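You operate a simulated robot arm through the tools that you are given. There is no shell and no other tool. Be economical: measure what you need, move in short steps, check, and stop when the job is done.

You are at the controls of a simulated two-armed robot. One attempt, no reset.

Task
Line up the rail of grey machine five with the die mouth.
Fine: side indicator at 0 and the rail locked again, then blank 5 slides down into the die mouth. The machine stays off.

It is judged by the outcome, as a careful person would: the job done as asked, and still so three seconds after it is handed in. It fails if anything else is knocked over, pushed out of place, dropped, spilled or broken.

Robot
Two 7-joint arms with fingered hands on one trunk, on a base that drives. Base frame: it is fixed to the floor where the robot stands at the start and does not move with it; the origin is under the middle of the robot, x ahead of it, y to its left, z up. Lengths are in m, angles in rad, forces in N, time in s.
The left shoulder is at the start at [0.021, 0.208, 1.323], the right one opposite. Places, roughly: rail lock of grey machine five [0.6, 0, 0.9]; side knob [0.5, -0.1, 0.9]; side indicator [0.6, -0.4, 0.9]; rail of grey machine five [0.6, -0.1, 1.1]; sliding rail of grey machine four [-0.5, 0.7, 1.1]; gap knob [-0.4, 0.7, 0.9]; guide knob [-0.5, 0.6, 0.9]; isolator of grey machine five [0.1, -0.7, 0.7]. Payload 5 kg a hand.
Tool frame (each hand has its own): the origin (TCP) lies between the finger pads and is the grasp point; the fingertips stand 0.048 m ahead of it; z points along the fingers, y is the line along which they close. The gripper opens to 0.16 m. The gripper's body begins 0.056 m behind the TCP. The gripper is a hand of 4 fingers: y runs from the thumb to the fingers, the wrist lies at [-0.026, -0.142, -0.252] in the tool frame, and closing takes about 1.5 s.
Orientation is told as [roll, pitch, yaw] about the base's x, y, z axes, in that order, counted from this pose: with the fingers straight down and the wrist toward the robot, the tool's x, y and z point along [0, 1, 0], [1, 0, 0] and [0, 0, -1] of the base frame.

Tools
- The arms move only by the tool drive_tool. It takes "left_rows", "right_rows" or both (then of equal length, played together; a hand with none holds still); each is a list of rows, each a list of 7 numbers: the gripper command, from -1 (shut) to 1 (fully open), values between in proportion, then the shift along the base's x, y, z in mm, then the turn, a rotation vector about the base's x, y, z in rad. In form: [[gripper, tx, ty, tz, wx, wy, wz], ...]. A call has 1 to 20 rows; each row is the pose to reach, as a shift and turn from the pose commanded when the call began. Rows are played at 5 a second. More than 0.05 m and 0.15 rad between two rows, or a gripper value outside its range, and nothing of the call is played. A pose out of reach is approached as far as the arm can. The call stops where the force on the tool passes 40 N (or 10 N more than at its start, if that is more) or the arm is blocked; 0.2 s more then pass. Each finger travels about 0.108 m/s and halts on what it meets, pressing with about 30 N; the grip force reading is that of the motor and also rises with nothing between the fingers. The clock runs only during rows and for 0.2 s after the last one: add rows that repeat a pose to give the fingers time. The reply holds the time, the measured pose of the TCP, the force on the tool along the base axes, the opening and the grip force, in the units named above and with some noise.
- Cameras (640 x 400 px; columns grow to the right, rows downward): "scene" is now at [0.069, 0.0434, 1.4857]; the picture's right is [0.59, -0.81, -0.00], its down [-0.65, -0.47, -0.60] and it looks along [0.48, 0.35, -0.80] (base axes); focal length 214 px, centre (320, 200). "left" rides on the left gripper at [-0.087, -0.133, -0.189] in its tool frame; the picture's right is [-0.83, -0.26, 0.49], its down [0.51, -0.71, 0.49] and it looks along [0.22, 0.66, 0.72] (tool axes); focal length 238 px, centre (320, 200). "right" rides on the right gripper at [0.087, -0.133, -0.189] in its tool frame; the picture's right is [-0.83, 0.26, -0.49], its down [-0.51, -0.71, 0.49] and it looks along [-0.22, 0.66, 0.72] (tool axes); focal length 238 px, centre (320, 200). There is no depth. A picture from a camera that has moved, and an enlarged one, comes with that camera's place and axes in the base frame and with its lens.
- get_image(camera): a new picture of that camera. No time passes.
- raise_lower(by): slides the trunk up (or, below 0, down) by that many m; the arms and the scene camera ride with it, the base frame stays. It gives what a move gives, with no picture.
- roll_base(legs): drives the robot by 1 to 6 legs, each [ahead, left, turn to the left] in m, m and rad, along the robot's own axes; the way and the turn of a leg run together, so that a leg with both is an arc; at most 1.5 m and 3.142 rad a leg. The arms and the cameras ride along, it lands a little off, and it stops where it bumps. It gives what a move gives.
- preshape(shape, hand): the hand has 4 fingers and takes this shape, open, in about a second: jaw (thumb against the fingers, like two jaws); tri (thumb and two fingers); tip (a fingertip pinch); poke (one finger out to press); point (the index stretched); flat (the hand flat); cup (the hand cupped); fist (a fist). The gripper value then closes the fingers along that shape, each until it touches; the sizes above hold for jaw. It gives what a move gives, with no picture.
- head_to(pan, tilt): turns the head with the scene camera to pan (to the left, within 1.501 rad either way) and tilt (down, from -0.506 to 1.204), counted from straight ahead of the robot. It gives what a move gives.
- inspect(camera, box): a new picture of the part [left, top, right, bottom] of that camera's present view, enlarged. No time passes.
- finish_job(): hands the job in; it is judged then, once.

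Go step by step. Nothing tells you exact positions but the pictures and the camera data: compare them with the known pose of the tool, close in by small moves and look again before you grip or let go. The budget is 120 turns and 100 pictures, counting those below and the enlarged ones. Unless the task says otherwise, let go and move clear before handing in, and close with one line.

The tools are called after ">>>" by a JSON object that holds its "op" and its "data". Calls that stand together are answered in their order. drive_tool: Moves the arms, as the interface text tells. Its arguments: {"type":"object","properties":{"left_rows":{"type":"array"},"right_rows":{"type":"array"}},"required":[]} The other tools are called the same way: raise_lower (by) slides the trunk up or down; preshape (shape, hand) gives the hand a shape; roll_base (legs) drives the base; head_to (pan, tilt) turns the head that bears the scene camera; get_image (camera) takes a picture; inspect (camera, box) takes an enlarged picture of a part of a camera's view; finish_job () hands the job in.

At the start:

```text
time: 0.0
left_position: [0.8264, 0.131, 1.4038]
left_tcp_rot: [0.001, -0.001, -0.001]
left_ft_force: [-0.2, 0.0, 0.7]
left_width: 0.1595
left_grip_force: 0.0
left_shape: jaw
right_position: [0.6759, -0.5038, 1.4088]
right_tcp_rot: [0.001, 0.001, 0.0]
right_ft_force: [0.6, -0.1, -0.7]
right_width: 0.1598
right_grip_force: 0.0
right_shape: jaw
trunk travel left (down, up): [-0.325, 0.365]
robot x, y, heading: [0.002, 0.0013, 0.004]
head pan, tilt: [0.632, 0.929]
```

scene: 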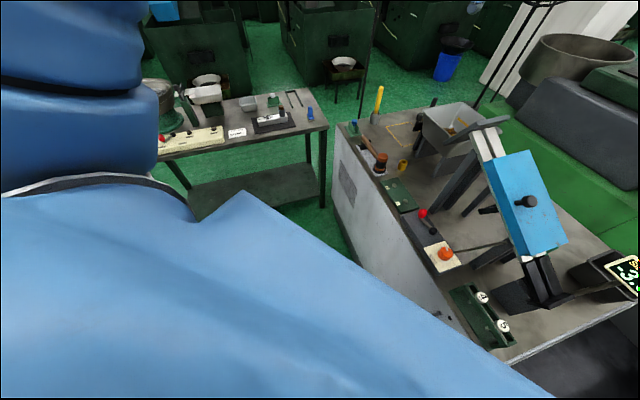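
right: 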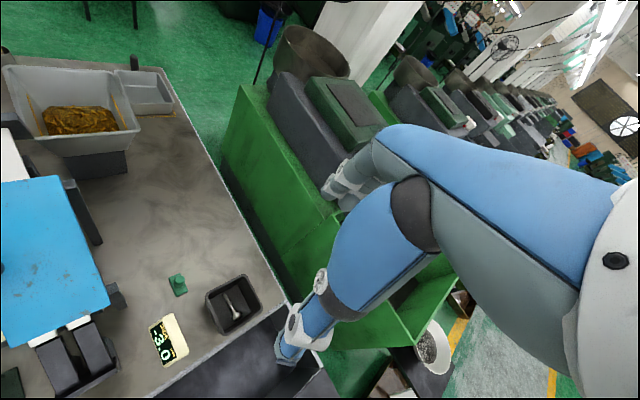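
left: 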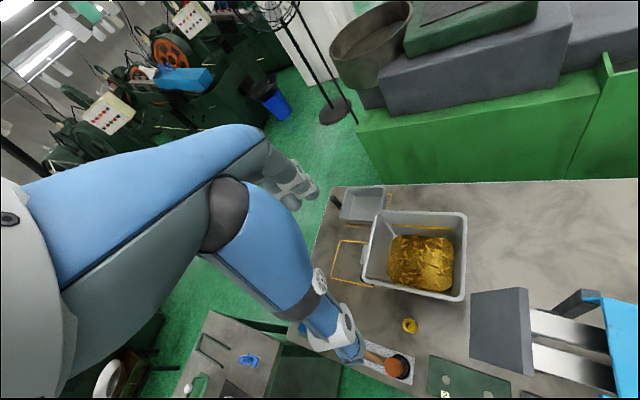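

I see the work table ahead with the blue rail machine; the display seems to read -3.0. I turn the head to face the machine.

>>> {"op": "head_to", "data": {"pan": -0.2, "tilt": 0.8}}

>>> {"op": "get_image", "data": {"camera": "scene"}}

```text
time: 1.1
left_position: [0.8272, 0.1308, 1.4033]
left_tcp_rot: [0.001, 0.0, -0.001]
left_ft_force: [0.2, -0.2, 1.1]
left_width: 0.1595
left_grip_force: 0.1
left_shape: jaw
right_position: [0.6745, -0.504, 1.4117]
right_tcp_rot: [-0.001, -0.001, 0.0]
right_ft_force: [-0.5, -0.3, 0.2]
right_width: 0.1597
right_grip_force: 0.1
right_shape: jaw
trunk travel left (down, up): [-0.325, 0.365]
robot x, y, heading: [0.0001, -0.0011, -0.003]
head pan, tilt: [-0.201, 0.799]
```

```text
96 pictures are left
camera scene: at [0.0883, -0.0163, 1.4956], right [-0.2, -0.98, 0.0], down [-0.7, 0.14, -0.7], along [0.68, -0.14, -0.72], focal length 214 px, centre (320, 200)
```

scene: 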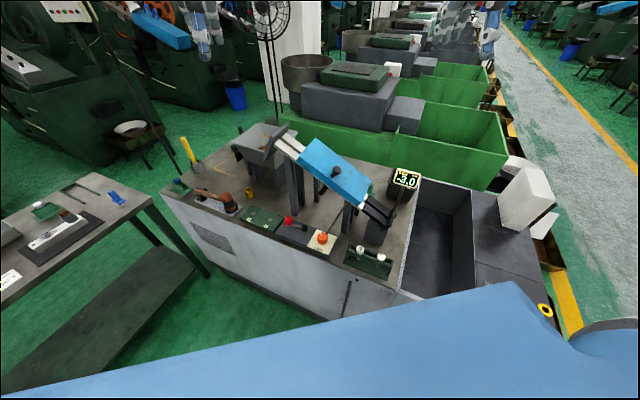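

>>> {"op": "inspect", "data": {"camera": "scene", "box": [220, 110, 430, 290]}}

>>> {"op": "inspect", "data": {"camera": "scene", "box": [270, 190, 350, 260]}}

>>> {"op": "inspect", "data": {"camera": "scene", "box": [340, 160, 430, 280]}}

```text
2.22 times, centred on (325, 200) of scene
camera zoom: at [0.0883, -0.0163, 1.4956], right [-0.2, -0.98, 0.0], down [-0.7, 0.14, -0.7], along [0.68, -0.14, -0.72], focal length 477 px, centre (309, 200)
```

zoom: 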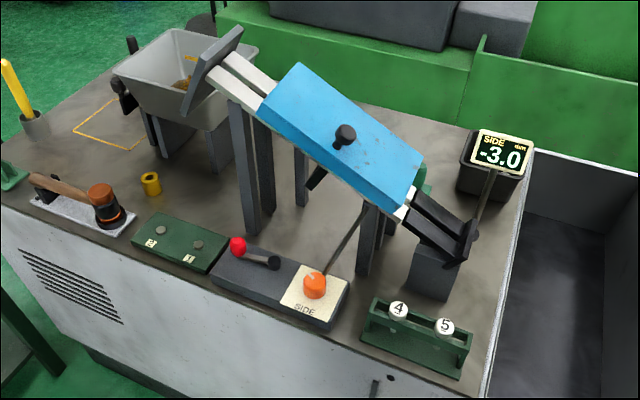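

```text
5.71 times, centred on (310, 225) of scene
camera zoom: at [0.0883, -0.0163, 1.4956], right [-0.2, -0.98, 0.0], down [-0.7, 0.14, -0.7], along [0.68, -0.14, -0.72], focal length 1226 px, centre (377, 57)
```

zoom: 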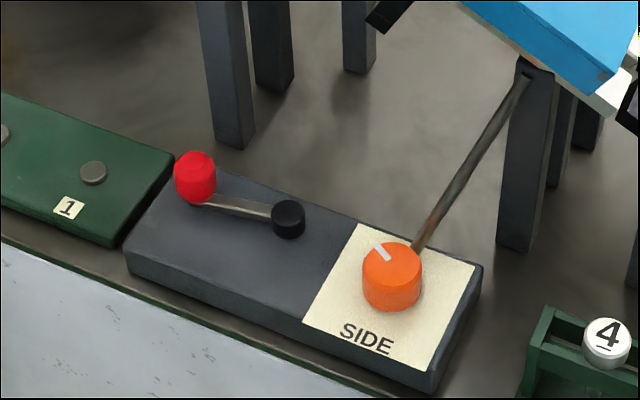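

```text
3.33 times, centred on (385, 220) of scene
camera zoom: at [0.0883, -0.0163, 1.4956], right [-0.2, -0.98, 0.0], down [-0.7, 0.14, -0.7], along [0.68, -0.14, -0.72], focal length 715 px, centre (103, 133)
```

zoom: 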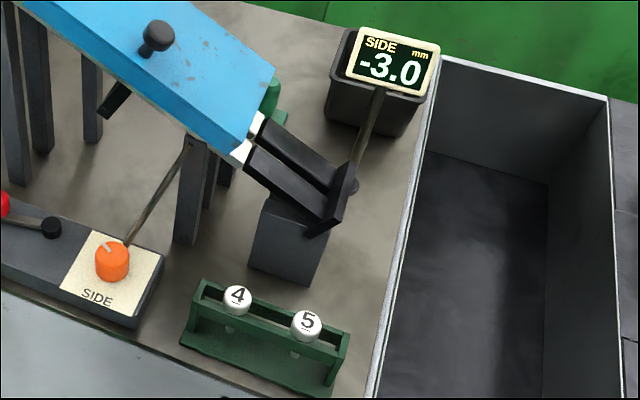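

The table is turned about 35° relative to me, and the rail runs down from left to right. Before repositioning I check the surroundings.

>>> {"op": "head_to", "data": {"pan": -1.5, "tilt": 0.9}}

>>> {"op": "get_image", "data": {"camera": "scene"}}

>>> {"op": "head_to", "data": {"pan": 1.5, "tilt": 0.9}}

>>> {"op": "get_image", "data": {"camera": "scene"}}

```text
time: 2.6
left_position: [0.8288, 0.1322, 1.4031]
left_tcp_rot: [0.0, 0.0, 0.0]
left_ft_force: [-0.3, 0.0, -0.1]
left_width: 0.1597
left_grip_force: 0.1
left_shape: jaw
right_position: [0.6755, -0.5035, 1.4104]
right_tcp_rot: [-0.001, -0.001, 0.0]
right_ft_force: [0.7, -0.4, -0.5]
right_width: 0.1594
right_grip_force: 0.2
right_shape: jaw
trunk travel left (down, up): [-0.325, 0.365]
robot x, y, heading: [0.001, 0.001, 0.002]
head pan, tilt: [-1.499, 0.901]
```

```text
92 pictures are left
camera scene: at [0.0147, -0.0756, 1.4877], right [-1.0, -0.07, 0.0], down [-0.06, 0.78, -0.62], along [0.04, -0.62, -0.78], focal length 214 px, centre (320, 200)
```

scene: 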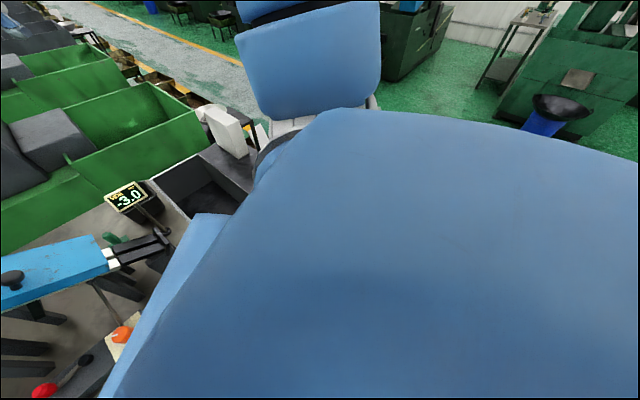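

```text
time: 5.2
left_position: [0.8284, 0.1308, 1.4031]
left_tcp_rot: [-0.001, 0.0, 0.0]
left_ft_force: [-0.9, 1.1, 0.8]
left_width: 0.1597
left_grip_force: 0.0
left_shape: jaw
right_position: [0.6747, -0.5053, 1.4093]
right_tcp_rot: [-0.002, 0.001, 0.0]
right_ft_force: [0.5, -0.1, -0.6]
right_width: 0.1595
right_grip_force: 0.0
right_shape: jaw
trunk travel left (down, up): [-0.325, 0.365]
robot x, y, heading: [0.0021, -0.0023, 0.002]
head pan, tilt: [1.499, 0.901]
```

```text
91 pictures are left
camera scene: at [0.0147, 0.075, 1.4877], right [1.0, -0.07, 0.0], down [-0.06, -0.78, -0.62], along [0.04, 0.62, -0.78], focal length 214 px, centre (320, 200)
```

scene: 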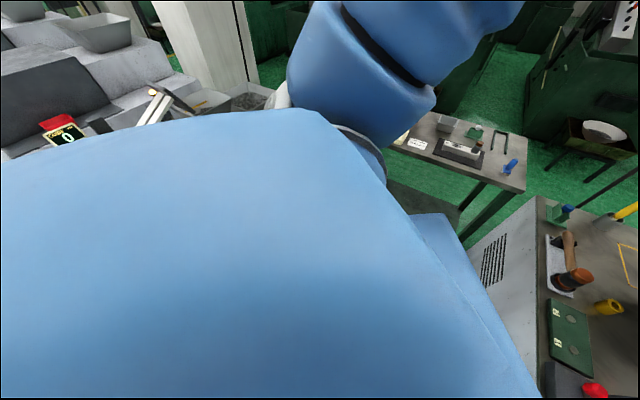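

Machine four stands behind-left with some room, so I back off 0.11 m to bring the rack and knob into a comfortable reach for the right arm.

>>> {"op": "roll_base", "data": {"legs": [[-0.11, 0.0, 0.0]]}}

>>> {"op": "head_to", "data": {"pan": -0.2, "tilt": 0.75}}

>>> {"op": "get_image", "data": {"camera": "scene"}}

>>> {"op": "inspect", "data": {"camera": "scene", "box": [230, 120, 390, 220]}}

```text
time: 6.4
left_position: [0.717, 0.1306, 1.4041]
left_tcp_rot: [0.001, 0.0, -0.003]
left_ft_force: [0.3, -0.4, 0.5]
left_width: 0.1598
left_grip_force: 0.0
left_shape: jaw
right_position: [0.5642, -0.505, 1.41]
right_tcp_rot: [-0.001, -0.001, -0.003]
right_ft_force: [-0.2, -0.7, -0.1]
right_width: 0.1596
right_grip_force: 0.1
right_shape: jaw
trunk travel left (down, up): [-0.325, 0.365]
robot x, y, heading: [-0.1089, 0.0003, -0.005]
head pan, tilt: [1.499, 0.901]
```

```text
time: 8.1
left_position: [0.7188, 0.1305, 1.4043]
left_tcp_rot: [0.0, 0.0, -0.003]
left_ft_force: [-0.6, -0.5, 0.0]
left_width: 0.1598
left_grip_force: 0.1
left_shape: jaw
right_position: [0.5649, -0.5044, 1.4098]
right_tcp_rot: [-0.001, 0.002, -0.002]
right_ft_force: [-1.3, -0.2, -0.2]
right_width: 0.1597
right_grip_force: 0.0
right_shape: jaw
trunk travel left (down, up): [-0.325, 0.365]
robot x, y, heading: [-0.11, 0.003, 0.002]
head pan, tilt: [-0.201, 0.75]
```

```text
90 pictures are left
camera scene: at [-0.019, -0.0168, 1.4996], right [-0.2, -0.98, 0.0], down [-0.67, 0.14, -0.73], along [0.72, -0.15, -0.68], focal length 214 px, centre (320, 200)
```

scene: 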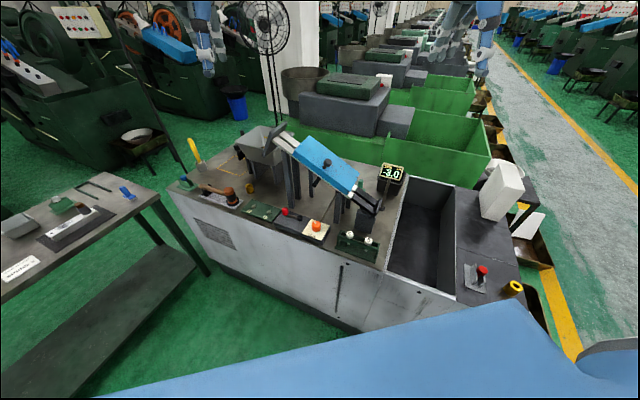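

```text
4.00 times, centred on (310, 170) of scene
camera zoom: at [-0.019, -0.0168, 1.4996], right [-0.2, -0.98, 0.0], down [-0.67, 0.14, -0.73], along [0.72, -0.15, -0.68], focal length 858 px, centre (360, 320)
```

zoom: 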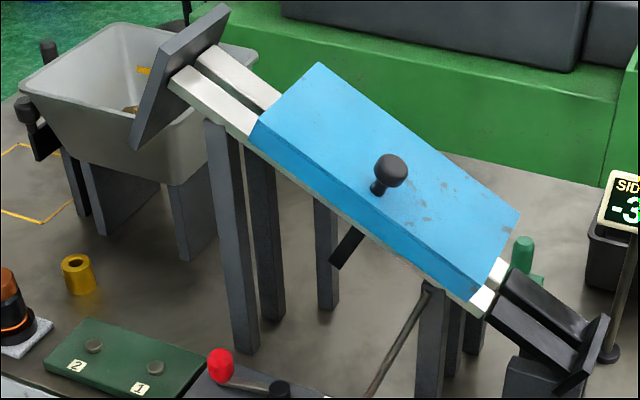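

I bring the right hand over toward the red lock lever with the fingers partly closed, and move the left hand aside to make room.

>>> {"op": "drive_tool", "data": {"left_rows": [[1, -10, 25, 0, 0, 0, 0], [1, -20, 50, 0, 0, 0, 0], [1, -30, 75, 0, 0, 0, 0], [1, -40, 100, 0, 0, 0, 0], [1, -50, 125, 0, 0, 0, 0], [1, -60, 150, 0, 0, 0, 0], [1, -70, 175, 0, 0, 0, 0], [1, -80, 200, 0, 0, 0, 0], [1, -90, 225, 0, 0, 0, 0], [1, -100, 250, 0, 0, 0, 0], [1, -100, 270, 0, 0, 0, 0], [1, -100, 270, 0, 0, 0, 0]], "right_rows": [[0.5, -4, 40, -9, 0, 0, -0.035], [0.2, -8, 80, -18, 0, 0, -0.07], [0, -12, 120, -27, 0, 0, -0.1], [-0.2, -16, 160, -36, 0, 0, -0.14], [-0.25, -20, 200, -45, 0, 0, -0.18], [-0.25, -24, 240, -54, 0, 0, -0.22], [-0.25, -28, 280, -63, 0, 0, -0.26], [-0.25, -32, 320, -72, 0, 0, -0.3], [-0.25, -36, 360, -81, 0, 0, -0.34], [-0.25, -40, 400, -90, 0, 0, -0.38], [-0.25, -40, 440, -100, 0, 0, -0.4], [-0.25, -40, 480, -110, 0, 0, -0.4]]}}

>>> {"op": "get_image", "data": {"camera": "scene"}}

>>> {"op": "get_image", "data": {"camera": "right"}}

```text
time: 10.7
left_position: [0.6188, 0.4045, 1.3986]
left_tcp_rot: [-0.004, 0.002, 0.0]
left_ft_force: [-0.1, 2.9, -1.2]
left_width: 0.1596
left_grip_force: 0.0
left_shape: jaw
right_position: [0.5264, -0.0219, 1.3016]
right_tcp_rot: [-0.004, 0.001, -0.4]
right_ft_force: [1.4, 2.7, -0.8]
right_width: 0.0602
right_grip_force: 0.0
right_shape: jaw
right hand out of reach, approached as far as the arm can: row 7, 8, 9, 10
trunk travel left (down, up): [-0.325, 0.365]
robot x, y, heading: [-0.1114, 0.0023, 0.002]
head pan, tilt: [-0.201, 0.75]
```

```text
88 pictures are left
camera scene: at [-0.018, -0.0119, 1.4995], right [-0.2, -0.98, 0.0], down [-0.67, 0.13, -0.73], along [0.72, -0.15, -0.68], focal length 214 px, centre (320, 200)
```

scene: 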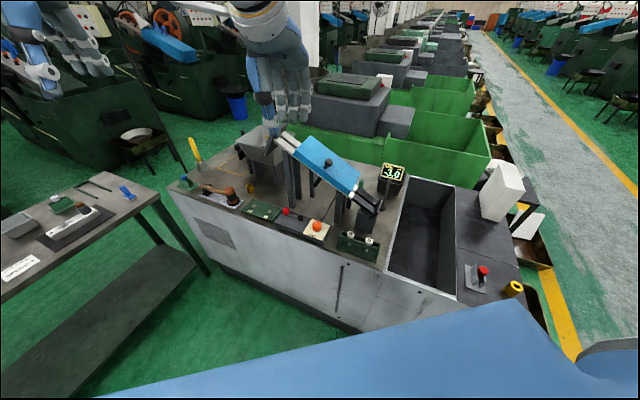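

```text
87 pictures are left
camera right: at [0.4377, 0.1098, 1.4899], right [-0.09, -0.87, 0.49], down [-0.85, -0.19, -0.49], along [0.52, -0.46, -0.72], focal length 238 px, centre (320, 200)
```

right: 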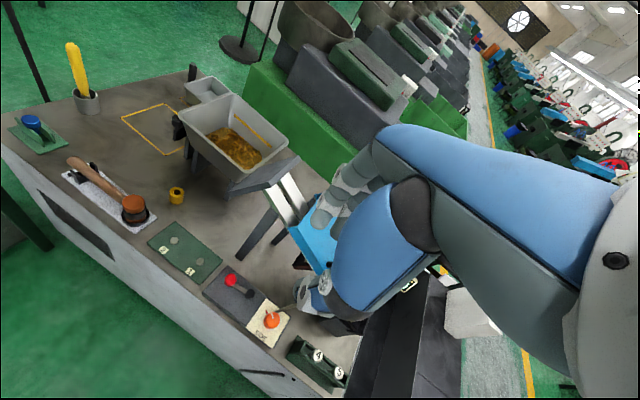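

The hand is above the machine's front; I lower it in front of the rail toward the red lever.

>>> {"op": "drive_tool", "data": {"right_rows": [[-0.25, 0, 0, -45, 0, 0, 0], [-0.25, 0, 0, -90, 0, 0, 0], [-0.25, 5, 5, -135, 0, 0, 0], [-0.25, 10, 10, -180, 0, 0, 0], [-0.25, 20, 15, -225, 0, 0, 0], [-0.25, 40, 22, -270, 0, 0, 0]]}}

>>> {"op": "get_image", "data": {"camera": "right"}}

>>> {"op": "inspect", "data": {"camera": "scene", "box": [220, 120, 380, 240]}}

```text
time: 12.1
left_position: [0.6186, 0.402, 1.3986]
left_tcp_rot: [-0.002, 0.002, -0.002]
left_ft_force: [2.1, -1.7, -2.5]
left_width: 0.1597
left_grip_force: 0.1
left_shape: jaw
right_position: [0.5637, -0.0019, 1.0273]
right_tcp_rot: [-0.001, 0.008, -0.399]
right_ft_force: [-22.3, 14.6, -6.5]
right_width: 0.0599
right_grip_force: 0.1
right_shape: jaw
trunk travel left (down, up): [-0.325, 0.365]
robot x, y, heading: [-0.1082, 0.0025, -0.009]
head pan, tilt: [-0.201, 0.75]
```

```text
86 pictures are left
camera right: at [0.4757, 0.1295, 1.2169], right [-0.08, -0.87, 0.49], down [-0.85, -0.19, -0.49], along [0.51, -0.46, -0.73], focal length 238 px, centre (320, 200)
```

right: 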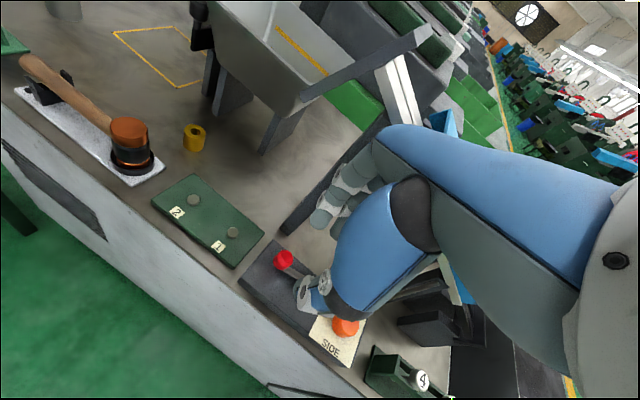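

```text
3.33 times, centred on (300, 180) of scene
camera zoom: at [-0.0167, -0.0147, 1.4992], right [-0.2, -0.98, 0.0], down [-0.67, 0.14, -0.73], along [0.72, -0.15, -0.68], focal length 715 px, centre (387, 267)
```

zoom: 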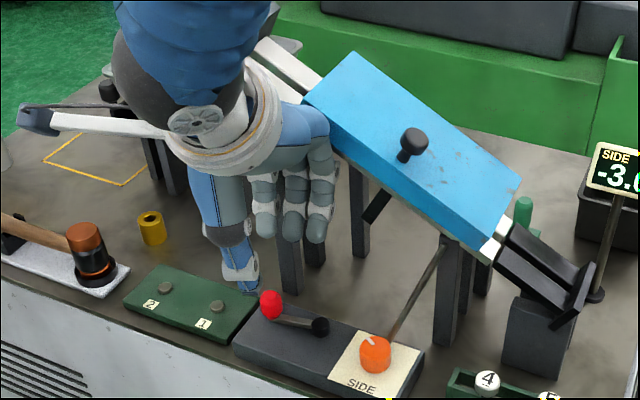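

The fingers' backs touched the rail support (force along −b), so I back off at once. I will turn the hand so it lies along the rail direction and takes less depth.

>>> {"op": "drive_tool", "data": {"right_rows": [[-0.25, -25, 17, 0, 0, 0, 0], [-0.25, -50, 30, 20, 0, 0, 0], [-0.25, -70, 30, 60, 0, 0, 0], [-0.25, -80, 20, 100, 0, 0, 0.1], [-0.25, -80, 10, 120, 0, 0, 0.24], [-0.25, -80, 0, 120, 0, 0, 0.38], [-0.25, -80, -10, 120, 0, 0, 0.52], [-0.25, -80, -20, 120, 0, 0, 0.66], [-0.25, -80, -30, 120, 0, 0, 0.8], [-0.25, -80, -40, 120, 0, 0, 0.94], [-0.25, -80, -50, 120, 0, 0, 1.08], [-0.25, -80, -50, 120, 0, 0, 1.22], [-0.25, -80, -50, 120, 0, 0, 1.35], [-0.25, -80, -50, 120, 0, 0, 1.35]]}}

>>> {"op": "inspect", "data": {"camera": "scene", "box": [220, 100, 420, 250]}}

>>> {"op": "get_image", "data": {"camera": "right"}}

```text
time: 15.1
left_position: [0.6175, 0.401, 1.403]
left_tcp_rot: [0.001, -0.002, -0.002]
left_ft_force: [-0.2, -0.3, -0.1]
left_width: 0.1599
left_grip_force: 0.0
left_shape: jaw
right_position: [0.4839, -0.051, 1.1516]
right_tcp_rot: [-0.001, 0.001, 0.949]
right_ft_force: [-0.6, 0.3, -0.7]
right_width: 0.0601
right_grip_force: 0.0
right_shape: jaw
trunk travel left (down, up): [-0.325, 0.365]
robot x, y, heading: [-0.1085, -0.0019, -0.001]
head pan, tilt: [-0.201, 0.75]
```

```text
2.67 times, centred on (320, 175) of scene
camera zoom: at [-0.0196, -0.0158, 1.4997], right [-0.2, -0.98, 0.0], down [-0.67, 0.14, -0.73], along [0.72, -0.15, -0.68], focal length 572 px, centre (320, 267)
```

zoom: 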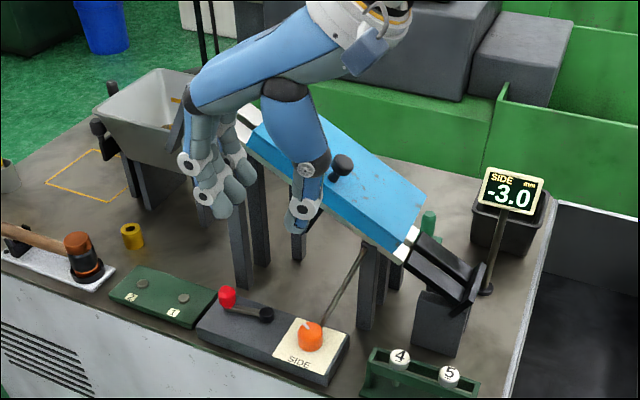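

```text
83 pictures are left
camera right: at [0.3363, -0.1103, 1.3406], right [0.83, -0.28, 0.49], down [0.0, -0.87, -0.49], along [0.56, 0.41, -0.72], focal length 238 px, centre (320, 200)
```

right: 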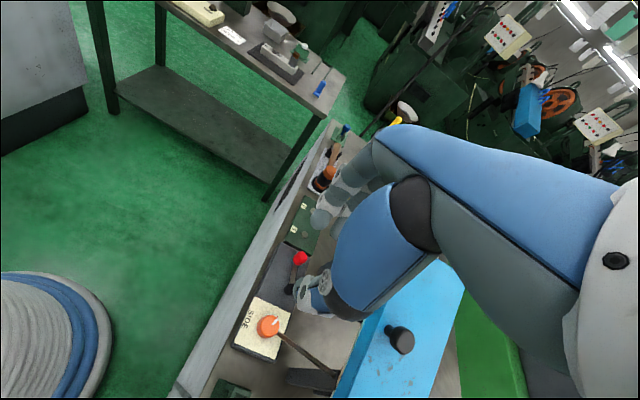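

I see lever, knob and rack clearly. The better approach is with the wrist toward me and the hand leaned so the knuckles stay clear of the rail; I turn back at a safe place and then tilt.

>>> {"op": "drive_tool", "data": {"right_rows": [[-0.1, -10, 7, 0, 0, 0, -0.14], [-0.1, -20, 15, 0, 0, 0, -0.28], [-0.1, -30, 22, 0, 0, 0, -0.42], [-0.1, -30, 30, 0, 0, 0, -0.56], [-0.1, -30, 35, 0, 0, 0, -0.7], [-0.1, -30, 40, 0, 0, 0, -0.84], [-0.1, -30, 45, 0, 0, 0, -0.98], [-0.1, -30, 50, 0, 0, 0, -1.12], [-0.1, -30, 55, 0, 0, 0, -1.26], [-0.1, -30, 60, 0, 0, 0, -1.4], [-0.1, -30, 65, 0, 0, 0, -1.54], [-0.1, -30, 65, 0, 0, 0, -1.57]]}}

>>> {"op": "drive_tool", "data": {"right_rows": [[-0.1, 0, 0, -30, -0.08, -0.112, 0], [-0.1, 0, 0, -60, -0.16, -0.224, 0], [-0.1, 0, 0, -90, -0.232, -0.326, 0], [-0.1, 10, 0, -110, -0.28, -0.392, 0], [-0.1, 10, 0, -130, -0.28, -0.392, 0]]}}

>>> {"op": "inspect", "data": {"camera": "scene", "box": [220, 120, 380, 240]}}

>>> {"op": "get_image", "data": {"camera": "right"}}

```text
time: 17.7
left_position: [0.6168, 0.3994, 1.4028]
left_tcp_rot: [-0.001, 0.0, -0.002]
left_ft_force: [-0.2, -0.3, 0.5]
left_width: 0.1599
left_grip_force: 0.0
left_shape: jaw
right_position: [0.4545, 0.0107, 1.1494]
right_tcp_rot: [-0.001, 0.001, -0.624]
right_ft_force: [-0.1, -0.3, -0.2]
right_width: 0.0714
right_grip_force: 0.1
right_shape: jaw
right hand out of reach, approached as far as the arm can: row 7
trunk travel left (down, up): [-0.325, 0.365]
robot x, y, heading: [-0.1082, -0.0022, -0.001]
head pan, tilt: [-0.201, 0.75]
```

```text
time: 18.9
left_position: [0.6168, 0.4002, 1.402]
left_tcp_rot: [-0.001, -0.002, -0.001]
left_ft_force: [0.3, -0.2, -0.1]
left_width: 0.1598
left_grip_force: 0.1
left_shape: jaw
right_position: [0.4633, 0.0138, 1.0202]
right_tcp_rot: [0.001, -0.484, -0.622]
right_ft_force: [0.4, 0.5, 0.9]
right_width: 0.0715
right_grip_force: 0.0
right_shape: jaw
trunk travel left (down, up): [-0.325, 0.365]
robot x, y, heading: [-0.1101, -0.002, -0.003]
head pan, tilt: [-0.201, 0.75]
```

```text
3.33 times, centred on (300, 180) of scene
camera zoom: at [-0.0189, -0.0164, 1.4996], right [-0.2, -0.98, 0.0], down [-0.67, 0.14, -0.73], along [0.72, -0.15, -0.68], focal length 715 px, centre (387, 267)
```

zoom: 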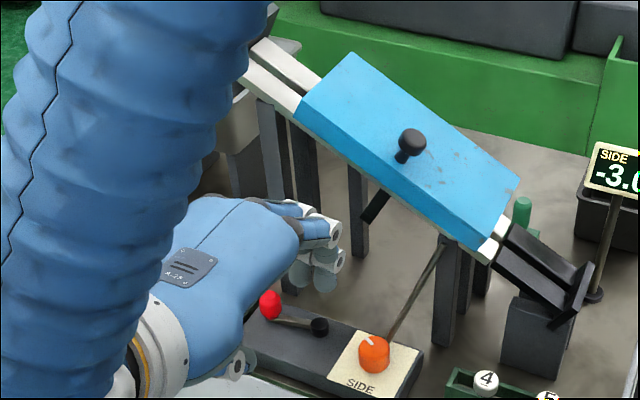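

```text
81 pictures are left
camera right: at [0.348, 0.2032, 1.1255], right [-0.48, -0.68, 0.55], down [-0.62, -0.18, -0.76], along [0.62, -0.71, -0.34], focal length 238 px, centre (320, 200)
```

right: 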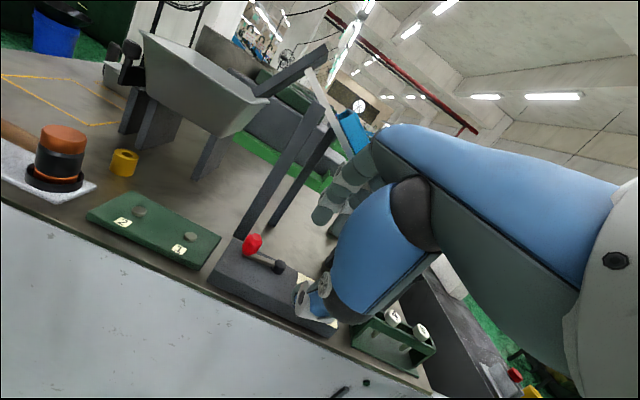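

The lever ball sits at about (0.577, 0.003, 0.90) and its pivot at (0.549, −0.048, 0.88). I bring the half-open hand over the ball with a smaller tilt.

>>> {"op": "drive_tool", "data": {"right_rows": [[-0.3, 25, 0, 0, 0.04, 0.06, 0], [-0.3, 50, -2, -10, 0.08, 0.12, 0], [-0.3, 75, -4, -20, 0.133, 0.187, 0], [-0.3, 107, -6, -30, 0.133, 0.187, 0]]}}

>>> {"op": "get_image", "data": {"camera": "right"}}

>>> {"op": "inspect", "data": {"camera": "scene", "box": [220, 120, 380, 240]}}

```text
time: 19.9
left_position: [0.6197, 0.4018, 1.4013]
left_tcp_rot: [0.0, 0.001, -0.002]
left_ft_force: [0.4, 0.0, -0.1]
left_width: 0.1599
left_grip_force: 0.0
left_shape: jaw
right_position: [0.5732, 0.0068, 0.9882]
right_tcp_rot: [-0.001, -0.25, -0.623]
right_ft_force: [0.7, -0.3, -0.7]
right_width: 0.0562
right_grip_force: 0.1
right_shape: jaw
trunk travel left (down, up): [-0.325, 0.365]
robot x, y, heading: [-0.1081, 0.002, -0.002]
head pan, tilt: [-0.201, 0.75]
```

```text
80 pictures are left
camera right: at [0.4803, 0.1785, 1.1386], right [-0.38, -0.75, 0.54], down [-0.75, -0.08, -0.65], along [0.53, -0.65, -0.54], focal length 238 px, centre (320, 200)
```

right: 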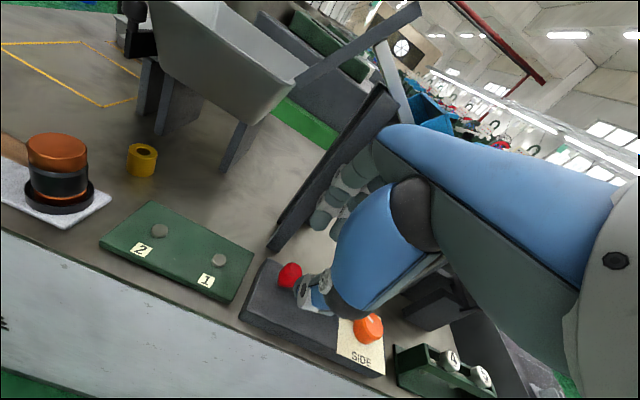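

```text
3.33 times, centred on (300, 180) of scene
camera zoom: at [-0.0172, -0.0162, 1.4994], right [-0.2, -0.98, 0.0], down [-0.67, 0.14, -0.73], along [0.72, -0.15, -0.68], focal length 715 px, centre (387, 267)
```

zoom: 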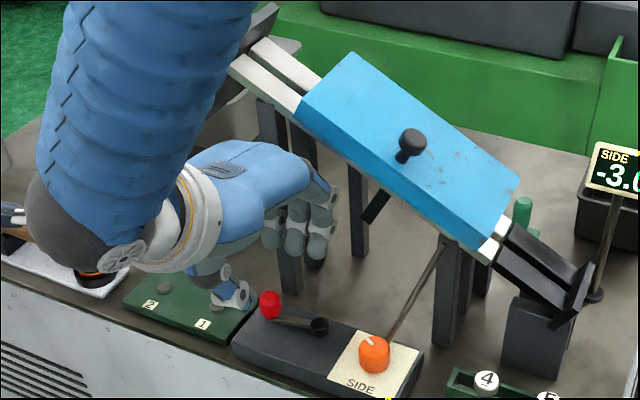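

The ball lies between thumb and fingers in plan. I lower 55 mm to bracket it.

>>> {"op": "drive_tool", "data": {"right_rows": [[-0.3, -3, 2, -20, 0, 0, 0], [-0.3, -5, 3, -38, 0, 0, 0], [-0.3, -5, 3, -55, 0, 0, 0], [-0.3, -5, 3, -55, 0, 0, 0]]}}

>>> {"op": "inspect", "data": {"camera": "right", "box": [220, 180, 420, 400]}}

>>> {"op": "inspect", "data": {"camera": "scene", "box": [240, 150, 340, 230]}}

```text
time: 20.9
left_position: [0.6178, 0.4, 1.4028]
left_tcp_rot: [-0.001, -0.001, -0.003]
left_ft_force: [0.5, -0.1, -0.9]
left_width: 0.1597
left_grip_force: 0.1
left_shape: jaw
right_position: [0.5663, 0.0102, 0.9367]
right_tcp_rot: [-0.001, -0.253, -0.622]
right_ft_force: [-0.4, 0.1, 0.3]
right_width: 0.0564
right_grip_force: 0.1
right_shape: jaw
trunk travel left (down, up): [-0.325, 0.365]
robot x, y, heading: [-0.1078, 0.0003, 0.0]
head pan, tilt: [-0.201, 0.75]
```

```text
1.82 times, centred on (320, 290) of right
camera zoom: at [0.4743, 0.1816, 1.0861], right [-0.38, -0.75, 0.54], down [-0.75, -0.08, -0.65], along [0.54, -0.65, -0.54], focal length 433 px, centre (320, 36)
```

zoom: 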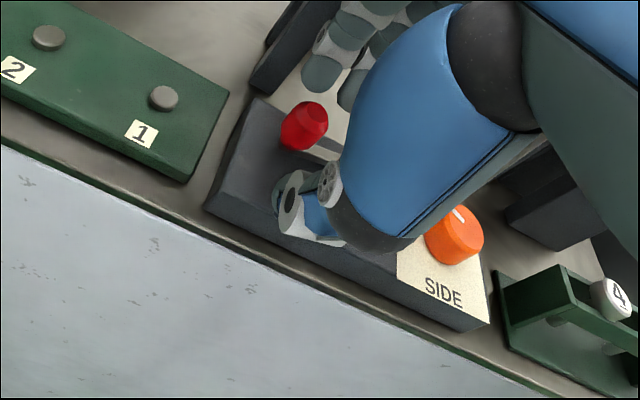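

```text
5.00 times, centred on (290, 190) of scene
camera zoom: at [-0.0191, -0.0163, 1.4996], right [-0.2, -0.98, 0.0], down [-0.67, 0.14, -0.73], along [0.72, -0.15, -0.68], focal length 1072 px, centre (470, 250)
```

zoom: 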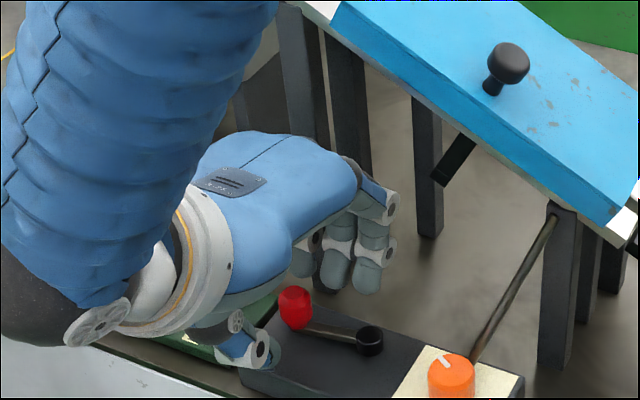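

The red grip is bracketed between thumb (near) and fingers (far). I try pulling it gently toward me along its arc, watching the force.

>>> {"op": "drive_tool", "data": {"right_rows": [[-0.3, -12, 8, 0, 0, 0, 0], [-0.3, -18, 12, 0, 0, 0, 0], [-0.3, -25, 15, 0, 0, 0, 0], [-0.3, -32, 16, 0, 0, 0, 0], [-0.3, -38, 17, 0, 0, 0, 0]]}}

>>> {"op": "inspect", "data": {"camera": "right", "box": [220, 180, 420, 400]}}

>>> {"op": "inspect", "data": {"camera": "scene", "box": [240, 150, 340, 230]}}

```text
time: 22.1
left_position: [0.6173, 0.4001, 1.4018]
left_tcp_rot: [0.0, 0.001, -0.001]
left_ft_force: [0.8, -0.4, 0.1]
left_width: 0.1598
left_grip_force: 0.0
left_shape: jaw
right_position: [0.529, 0.0284, 0.9353]
right_tcp_rot: [0.001, -0.251, -0.622]
right_ft_force: [0.9, -0.2, 1.0]
right_width: 0.0567
right_grip_force: 0.0
right_shape: jaw
trunk travel left (down, up): [-0.325, 0.365]
robot x, y, heading: [-0.1071, 0.001, 0.001]
head pan, tilt: [-0.201, 0.75]
```

```text
1.82 times, centred on (320, 290) of right
camera zoom: at [0.4361, 0.1999, 1.0852], right [-0.38, -0.75, 0.54], down [-0.75, -0.08, -0.65], along [0.54, -0.65, -0.54], focal length 433 px, centre (320, 36)
```

zoom: 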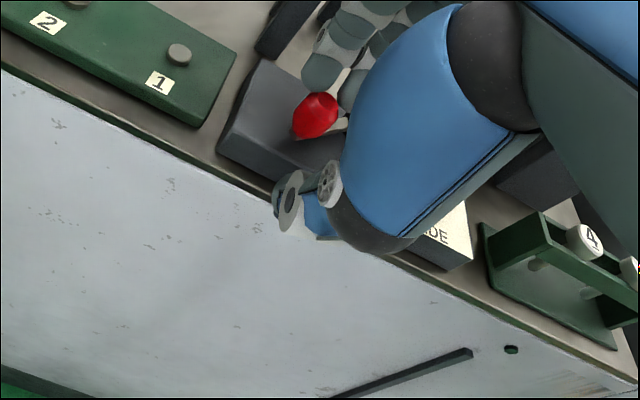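

```text
5.00 times, centred on (290, 190) of scene
camera zoom: at [-0.0191, -0.0163, 1.4996], right [-0.2, -0.98, 0.0], down [-0.67, 0.14, -0.73], along [0.72, -0.15, -0.68], focal length 1072 px, centre (470, 250)
```

zoom: 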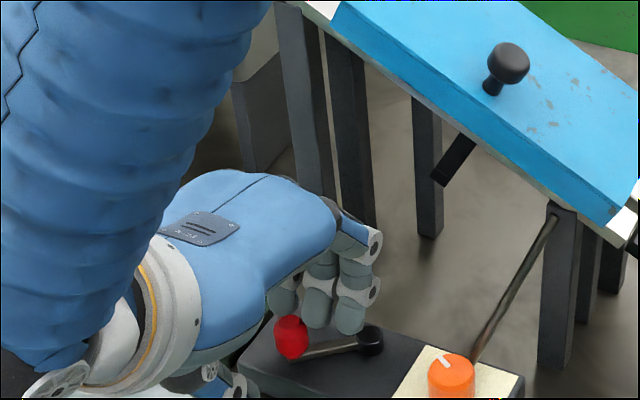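

The lever swings freely toward me. I continue along its arc until it meets its stop.

>>> {"op": "drive_tool", "data": {"right_rows": [[-0.3, -7, 0, 0, 0, 0, 0], [-0.3, -15, -1, 0, 0, 0, 0], [-0.3, -22, -3, 0, 0, 0, 0], [-0.3, -29, -5, 0, 0, 0, 0], [-0.3, -36, -9, 0, 0, 0, 0], [-0.3, -42, -13, 0, 0, 0, 0], [-0.3, -48, -18, 0, 0, 0, 0]]}}

>>> {"op": "inspect", "data": {"camera": "right", "box": [220, 180, 420, 400]}}

>>> {"op": "inspect", "data": {"camera": "scene", "box": [240, 150, 340, 230]}}

```text
time: 23.7
left_position: [0.6163, 0.4018, 1.4015]
left_tcp_rot: [-0.003, 0.0, 0.0]
left_ft_force: [0.4, -0.5, 0.7]
left_width: 0.1595
left_grip_force: 0.0
left_shape: jaw
right_position: [0.4832, 0.0121, 0.9353]
right_tcp_rot: [0.004, -0.253, -0.621]
right_ft_force: [10.6, 11.4, 4.0]
right_width: 0.0576
right_grip_force: 0.1
right_shape: jaw
trunk travel left (down, up): [-0.325, 0.365]
robot x, y, heading: [-0.1099, -0.0003, 0.004]
head pan, tilt: [-0.201, 0.75]
```

```text
1.82 times, centred on (320, 290) of right
camera zoom: at [0.3897, 0.1839, 1.0859], right [-0.38, -0.76, 0.53], down [-0.75, -0.08, -0.65], along [0.54, -0.65, -0.54], focal length 433 px, centre (320, 36)
```

zoom: 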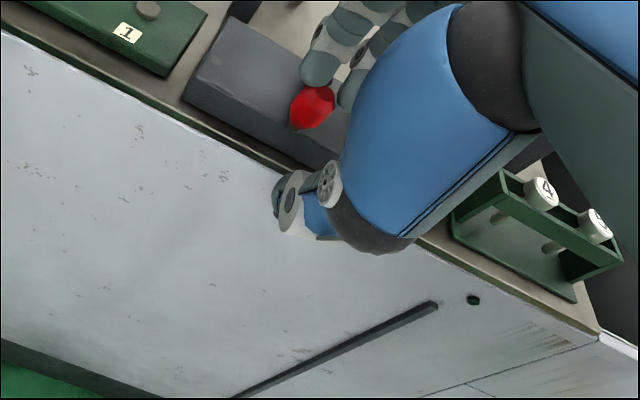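

```text
5.00 times, centred on (290, 190) of scene
camera zoom: at [-0.018, -0.0148, 1.4996], right [-0.2, -0.98, 0.0], down [-0.67, 0.14, -0.73], along [0.72, -0.15, -0.68], focal length 1072 px, centre (470, 250)
```

zoom: 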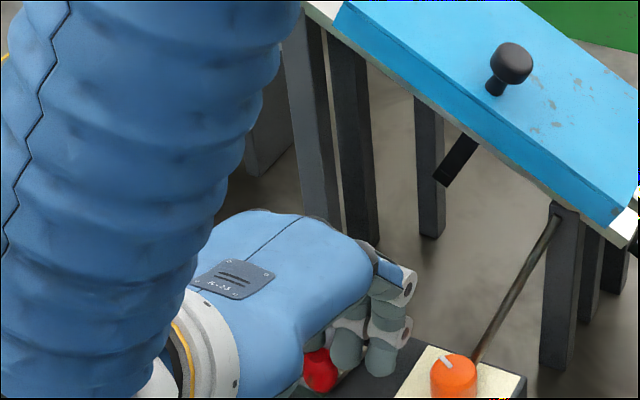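

The lever has swung about 80°, with resistance building. I push slightly more to be sure it is at its stop.

>>> {"op": "drive_tool", "data": {"right_rows": [[-0.3, -2, -4, 0, 0, 0, 0], [-0.3, -4, -8, 0, 0, 0, 0]]}}

>>> {"op": "inspect", "data": {"camera": "scene", "box": [240, 150, 340, 230]}}

```text
time: 24.3
left_position: [0.6174, 0.3989, 1.4032]
left_tcp_rot: [0.0, -0.001, -0.003]
left_ft_force: [-0.3, -0.2, 0.0]
left_width: 0.1595
left_grip_force: 0.1
left_shape: jaw
right_position: [0.4754, -0.0013, 0.9345]
right_tcp_rot: [-0.002, -0.253, -0.625]
right_ft_force: [4.8, -2.8, 4.5]
right_width: 0.0586
right_grip_force: 0.0
right_shape: jaw
trunk travel left (down, up): [-0.325, 0.365]
robot x, y, heading: [-0.1091, 0.0008, -0.005]
head pan, tilt: [-0.201, 0.75]
```

```text
5.00 times, centred on (290, 190) of scene
camera zoom: at [-0.0189, -0.0174, 1.4996], right [-0.2, -0.98, 0.0], down [-0.67, 0.14, -0.73], along [0.72, -0.15, -0.68], focal length 1072 px, centre (470, 250)
```

zoom: 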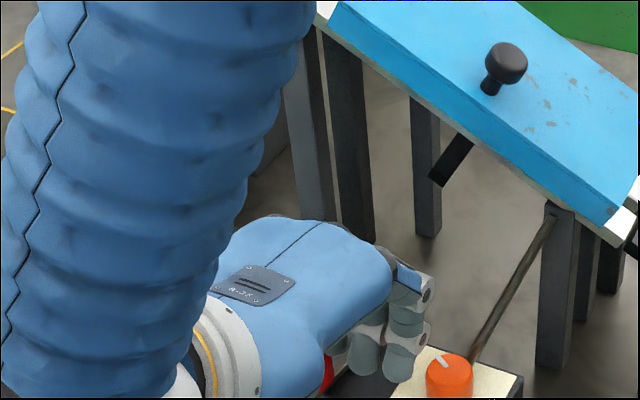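

It now gives little resistance; I lift straight off and look at where the lever stands.

>>> {"op": "drive_tool", "data": {"right_rows": [[-0.2, 2, 2, 15, 0, 0, 0], [-0.2, 2, 2, 50, 0, 0, 0], [-0.2, -20, 20, 95, 0, 0, 0], [-0.2, -50, 45, 120, 0, 0, 0], [-0.2, -80, 70, 130, 0, 0, 0]]}}

>>> {"op": "inspect", "data": {"camera": "scene", "box": [240, 120, 440, 270]}}

>>> {"op": "get_image", "data": {"camera": "right"}}

```text
refused: row 3 steps farther than a row can; nothing moved
```

```text
2.67 times, centred on (340, 195) of scene
camera zoom: at [-0.0189, -0.0174, 1.4996], right [-0.2, -0.98, 0.0], down [-0.67, 0.14, -0.73], along [0.72, -0.15, -0.68], focal length 572 px, centre (267, 213)
```

zoom: 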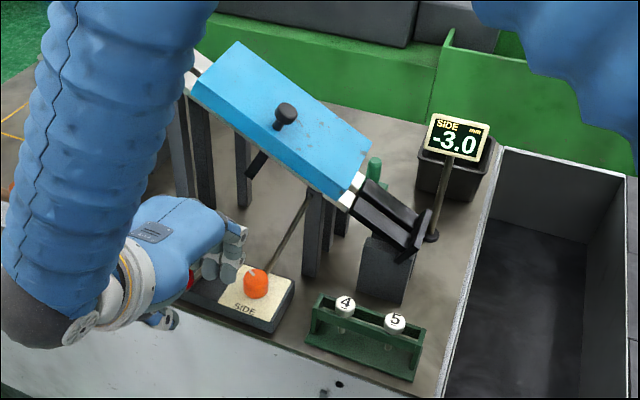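

```text
70 pictures are left
camera right: at [0.3844, 0.1705, 1.0842], right [-0.38, -0.75, 0.54], down [-0.75, -0.08, -0.65], along [0.53, -0.65, -0.54], focal length 238 px, centre (320, 200)
```

right: 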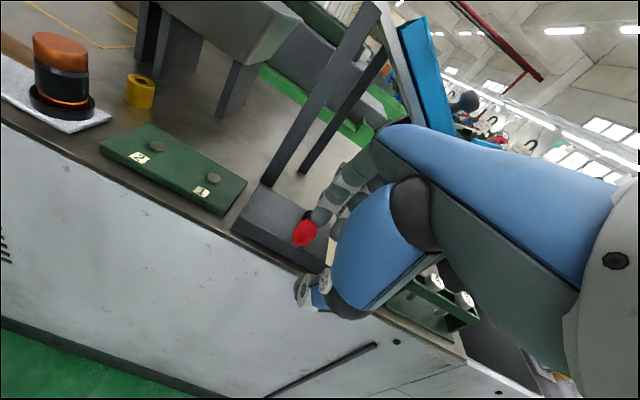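

>>> {"op": "drive_tool", "data": {"right_rows": [[-0.2, 2, 2, 15, 0, 0, 0], [-0.2, 2, 2, 50, 0, 0, 0], [-0.2, -15, 20, 80, 0, 0, 0], [-0.2, -45, 45, 100, 0, 0, 0], [-0.2, -75, 70, 120, 0, 0, 0]]}}

>>> {"op": "inspect", "data": {"camera": "scene", "box": [260, 160, 360, 240]}}

```text
time: 25.5
left_position: [0.6169, 0.4007, 1.4031]
left_tcp_rot: [0.001, 0.0, -0.001]
left_ft_force: [-0.8, -0.6, 0.1]
left_width: 0.1596
left_grip_force: 0.0
left_shape: jaw
right_position: [0.4007, 0.0691, 1.0546]
right_tcp_rot: [-0.002, -0.253, -0.62]
right_ft_force: [-0.8, 0.5, 0.3]
right_width: 0.0638
right_grip_force: 0.0
right_shape: jaw
trunk travel left (down, up): [-0.325, 0.365]
robot x, y, heading: [-0.1107, -0.0004, -0.006]
head pan, tilt: [-0.201, 0.75]
```

```text
5.00 times, centred on (310, 200) of scene
camera zoom: at [-0.0201, -0.0157, 1.4997], right [-0.2, -0.98, 0.0], down [-0.67, 0.14, -0.73], along [0.72, -0.15, -0.68], focal length 1072 px, centre (370, 200)
```

zoom: 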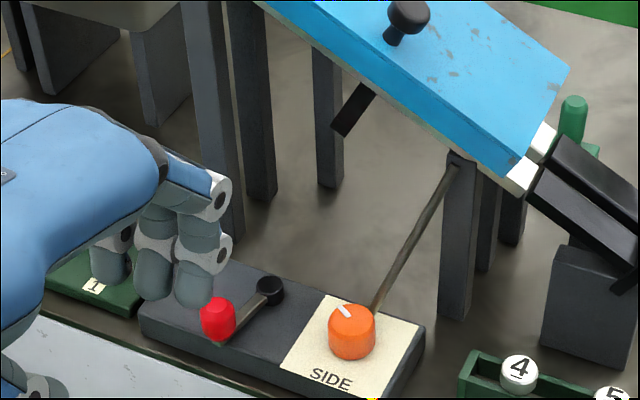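

The lever stands about 80–90° swung, so the rail should be free. Next I reorient the hand to grip the SIDE knob with fingers on its left and thumb on its right, clear of the rod behind it.

>>> {"op": "drive_tool", "data": {"right_rows": [[-0.2, 0, 0, 30, 0.07, 0.1, 0], [-0.2, 0, 0, 60, 0.145, 0.204, 0], [-0.2, 0, 0, 90, 0.145, 0.204, 0]]}}

>>> {"op": "drive_tool", "data": {"right_rows": [[-0.2, 0, -15, 0, 0, 0, 0.14], [-0.2, 0, -30, 0, 0, 0, 0.28], [-0.2, 0, -45, 0, 0, 0, 0.42], [-0.2, 0, -60, 0, 0, 0, 0.56], [-0.2, 0, -75, 0, 0, 0, 0.7], [-0.2, 0, -90, 0, 0, 0, 0.84], [-0.2, 0, -105, 0, 0, 0, 0.98], [-0.2, 0, -120, 0, 0, 0, 1.12], [-0.2, 10, -135, 0, 0, 0, 1.26], [-0.2, 20, -145, 0, 0, 0, 1.38], [-0.2, 20, -145, 0, 0, 0, 1.38]]}}

>>> {"op": "drive_tool", "data": {"right_rows": [[-0.2, 0, 0, -20, -0.07, -0.1, 0], [-0.2, 0, 0, -50, -0.145, -0.204, 0], [-0.2, 0, 0, -70, -0.145, -0.204, 0]]}}

>>> {"op": "inspect", "data": {"camera": "scene", "box": [240, 120, 440, 270]}}

>>> {"op": "get_image", "data": {"camera": "right"}}

```text
time: 26.3
left_position: [0.6143, 0.4028, 1.4032]
left_tcp_rot: [-0.002, -0.001, 0.0]
left_ft_force: [-1.0, 0.6, 0.6]
left_width: 0.1597
left_grip_force: 0.0
left_shape: jaw
right_position: [0.3982, 0.0709, 1.1439]
right_tcp_rot: [-0.002, -0.001, -0.62]
right_ft_force: [-2.0, -0.5, -0.3]
right_width: 0.0637
right_grip_force: 0.0
right_shape: jaw
trunk travel left (down, up): [-0.325, 0.365]
robot x, y, heading: [-0.1097, 0.001, 0.004]
head pan, tilt: [-0.201, 0.75]
```

```text
time: 28.7
left_position: [0.6165, 0.3992, 1.404]
left_tcp_rot: [0.0, -0.001, -0.003]
left_ft_force: [0.0, -0.5, 0.9]
left_width: 0.1596
left_grip_force: 0.2
left_shape: jaw
right_position: [0.4223, -0.0779, 1.1437]
right_tcp_rot: [0.0, -0.003, 0.761]
right_ft_force: [0.1, -0.8, 0.5]
right_width: 0.0636
right_grip_force: 0.0
right_shape: jaw
trunk travel left (down, up): [-0.325, 0.365]
robot x, y, heading: [-0.1048, -0.0027, 0.001]
head pan, tilt: [-0.201, 0.75]
```

```text
time: 29.5
left_position: [0.6175, 0.3993, 1.4035]
left_tcp_rot: [0.001, -0.001, -0.001]
left_ft_force: [0.7, -1.3, 0.2]
left_width: 0.1598
left_grip_force: 0.1
left_shape: jaw
right_position: [0.4238, -0.0738, 1.0742]
right_tcp_rot: [-0.245, -0.052, 0.763]
right_ft_force: [0.1, -0.4, 0.7]
right_width: 0.064
right_grip_force: 0.0
right_shape: jaw
trunk travel left (down, up): [-0.325, 0.365]
robot x, y, heading: [-0.107, 0.0029, -0.002]
head pan, tilt: [-0.201, 0.75]
```

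```text
2.67 times, centred on (340, 195) of scene
camera zoom: at [-0.0184, -0.0176, 1.4995], right [-0.2, -0.98, 0.0], down [-0.67, 0.14, -0.73], along [0.72, -0.15, -0.68], focal length 572 px, centre (267, 213)
```

zoom: 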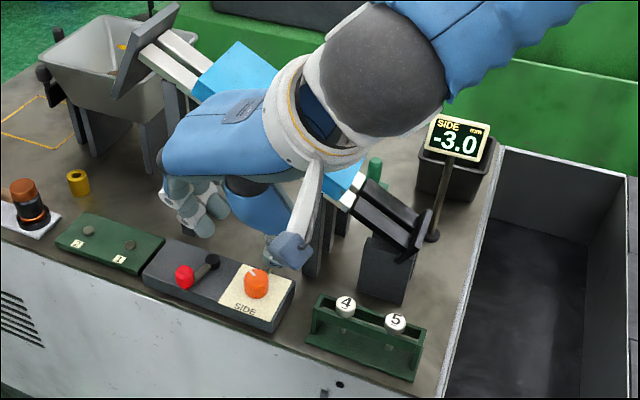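

```text
67 pictures are left
camera right: at [0.233, -0.0789, 1.2291], right [0.64, -0.34, 0.69], down [-0.08, -0.92, -0.39], along [0.77, 0.2, -0.61], focal length 238 px, centre (320, 200)
```

right: 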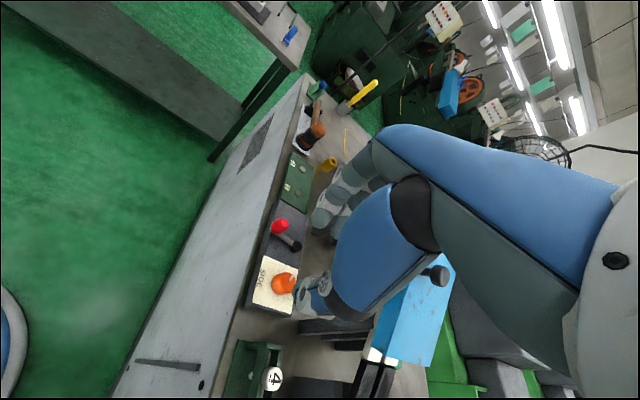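

Knob confirmed at about (0.488, −0.106, 0.89) from both cameras. I move over it, then down.

>>> {"op": "drive_tool", "data": {"right_rows": [[-0.2, 20, -10, -30, 0, 0, 0], [-0.2, 40, -20, -55, 0, 0, 0], [-0.2, 54, -25, -75, 0, 0, 0], [-0.2, 54, -25, -75, 0, 0, 0]]}}

>>> {"op": "get_image", "data": {"camera": "right"}}

>>> {"op": "inspect", "data": {"camera": "scene", "box": [260, 160, 360, 240]}}

```text
time: 30.5
left_position: [0.6165, 0.3993, 1.4031]
left_tcp_rot: [0.0, 0.0, -0.002]
left_ft_force: [-0.8, 1.2, -0.4]
left_width: 0.1597
left_grip_force: 0.2
left_shape: jaw
right_position: [0.4773, -0.101, 1.0008]
right_tcp_rot: [-0.246, -0.053, 0.764]
right_ft_force: [0.1, -0.5, 0.7]
right_width: 0.0639
right_grip_force: 0.1
right_shape: jaw
trunk travel left (down, up): [-0.325, 0.365]
robot x, y, heading: [-0.1085, -0.0008, -0.001]
head pan, tilt: [-0.201, 0.75]
```

```text
66 pictures are left
camera right: at [0.2854, -0.1042, 1.1551], right [0.64, -0.34, 0.69], down [-0.08, -0.92, -0.39], along [0.76, 0.2, -0.61], focal length 238 px, centre (320, 200)
```

right: 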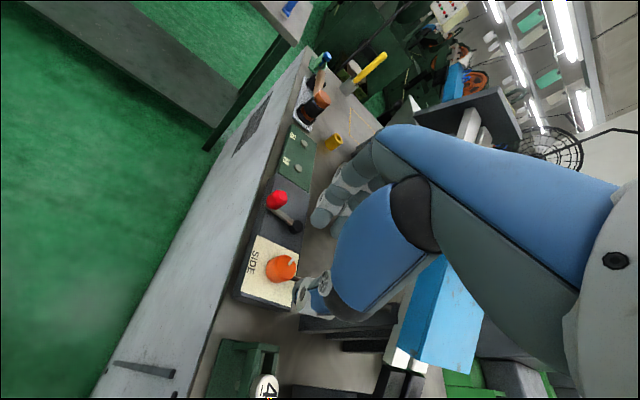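

```text
5.00 times, centred on (310, 200) of scene
camera zoom: at [-0.0194, -0.0166, 1.4997], right [-0.2, -0.98, 0.0], down [-0.67, 0.14, -0.73], along [0.72, -0.15, -0.68], focal length 1072 px, centre (370, 200)
```

zoom: 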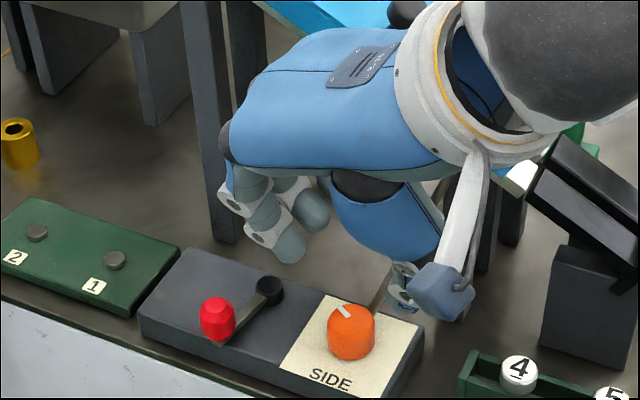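

Alignment is good; I lower to knob level with the gap still open.

>>> {"op": "drive_tool", "data": {"right_rows": [[-0.2, 0, 0, -25, 0, 0, 0], [-0.2, 1, 0, -45, 0, 0, 0], [-0.2, 1, 0, -62, 0, 0, 0], [-0.2, 1, 0, -76, 0, 0, 0], [-0.2, 1, 0, -76, 0, 0, 0]]}}

>>> {"op": "inspect", "data": {"camera": "right", "box": [220, 150, 420, 350]}}

>>> {"op": "inspect", "data": {"camera": "scene", "box": [270, 170, 370, 250]}}

```text
time: 31.7
left_position: [0.6171, 0.401, 1.403]
left_tcp_rot: [-0.001, 0.0, -0.001]
left_ft_force: [-0.4, -0.5, 0.1]
left_width: 0.16
left_grip_force: 0.0
left_shape: jaw
right_position: [0.4753, -0.102, 0.924]
right_tcp_rot: [-0.246, -0.052, 0.765]
right_ft_force: [-0.2, 0.5, -0.7]
right_width: 0.0635
right_grip_force: 0.0
right_shape: jaw
trunk travel left (down, up): [-0.325, 0.365]
robot x, y, heading: [-0.1104, -0.0014, -0.002]
head pan, tilt: [-0.201, 0.75]
```

```text
2.00 times, centred on (320, 250) of right
camera zoom: at [0.2842, -0.1051, 1.08], right [0.64, -0.34, 0.69], down [-0.08, -0.92, -0.39], along [0.76, 0.2, -0.61], focal length 477 px, centre (320, 100)
```

zoom: 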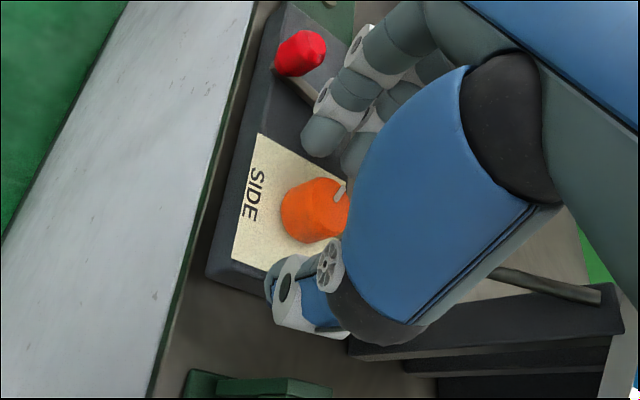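

```text
5.00 times, centred on (320, 210) of scene
camera zoom: at [-0.0192, -0.0165, 1.4996], right [-0.2, -0.98, 0.0], down [-0.67, 0.14, -0.73], along [0.72, -0.15, -0.68], focal length 1072 px, centre (320, 150)
```

zoom: 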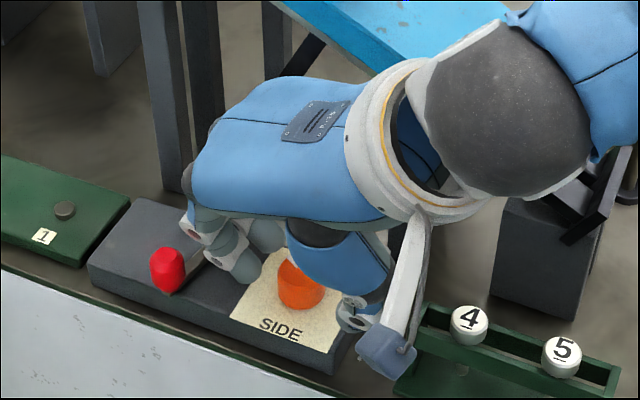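

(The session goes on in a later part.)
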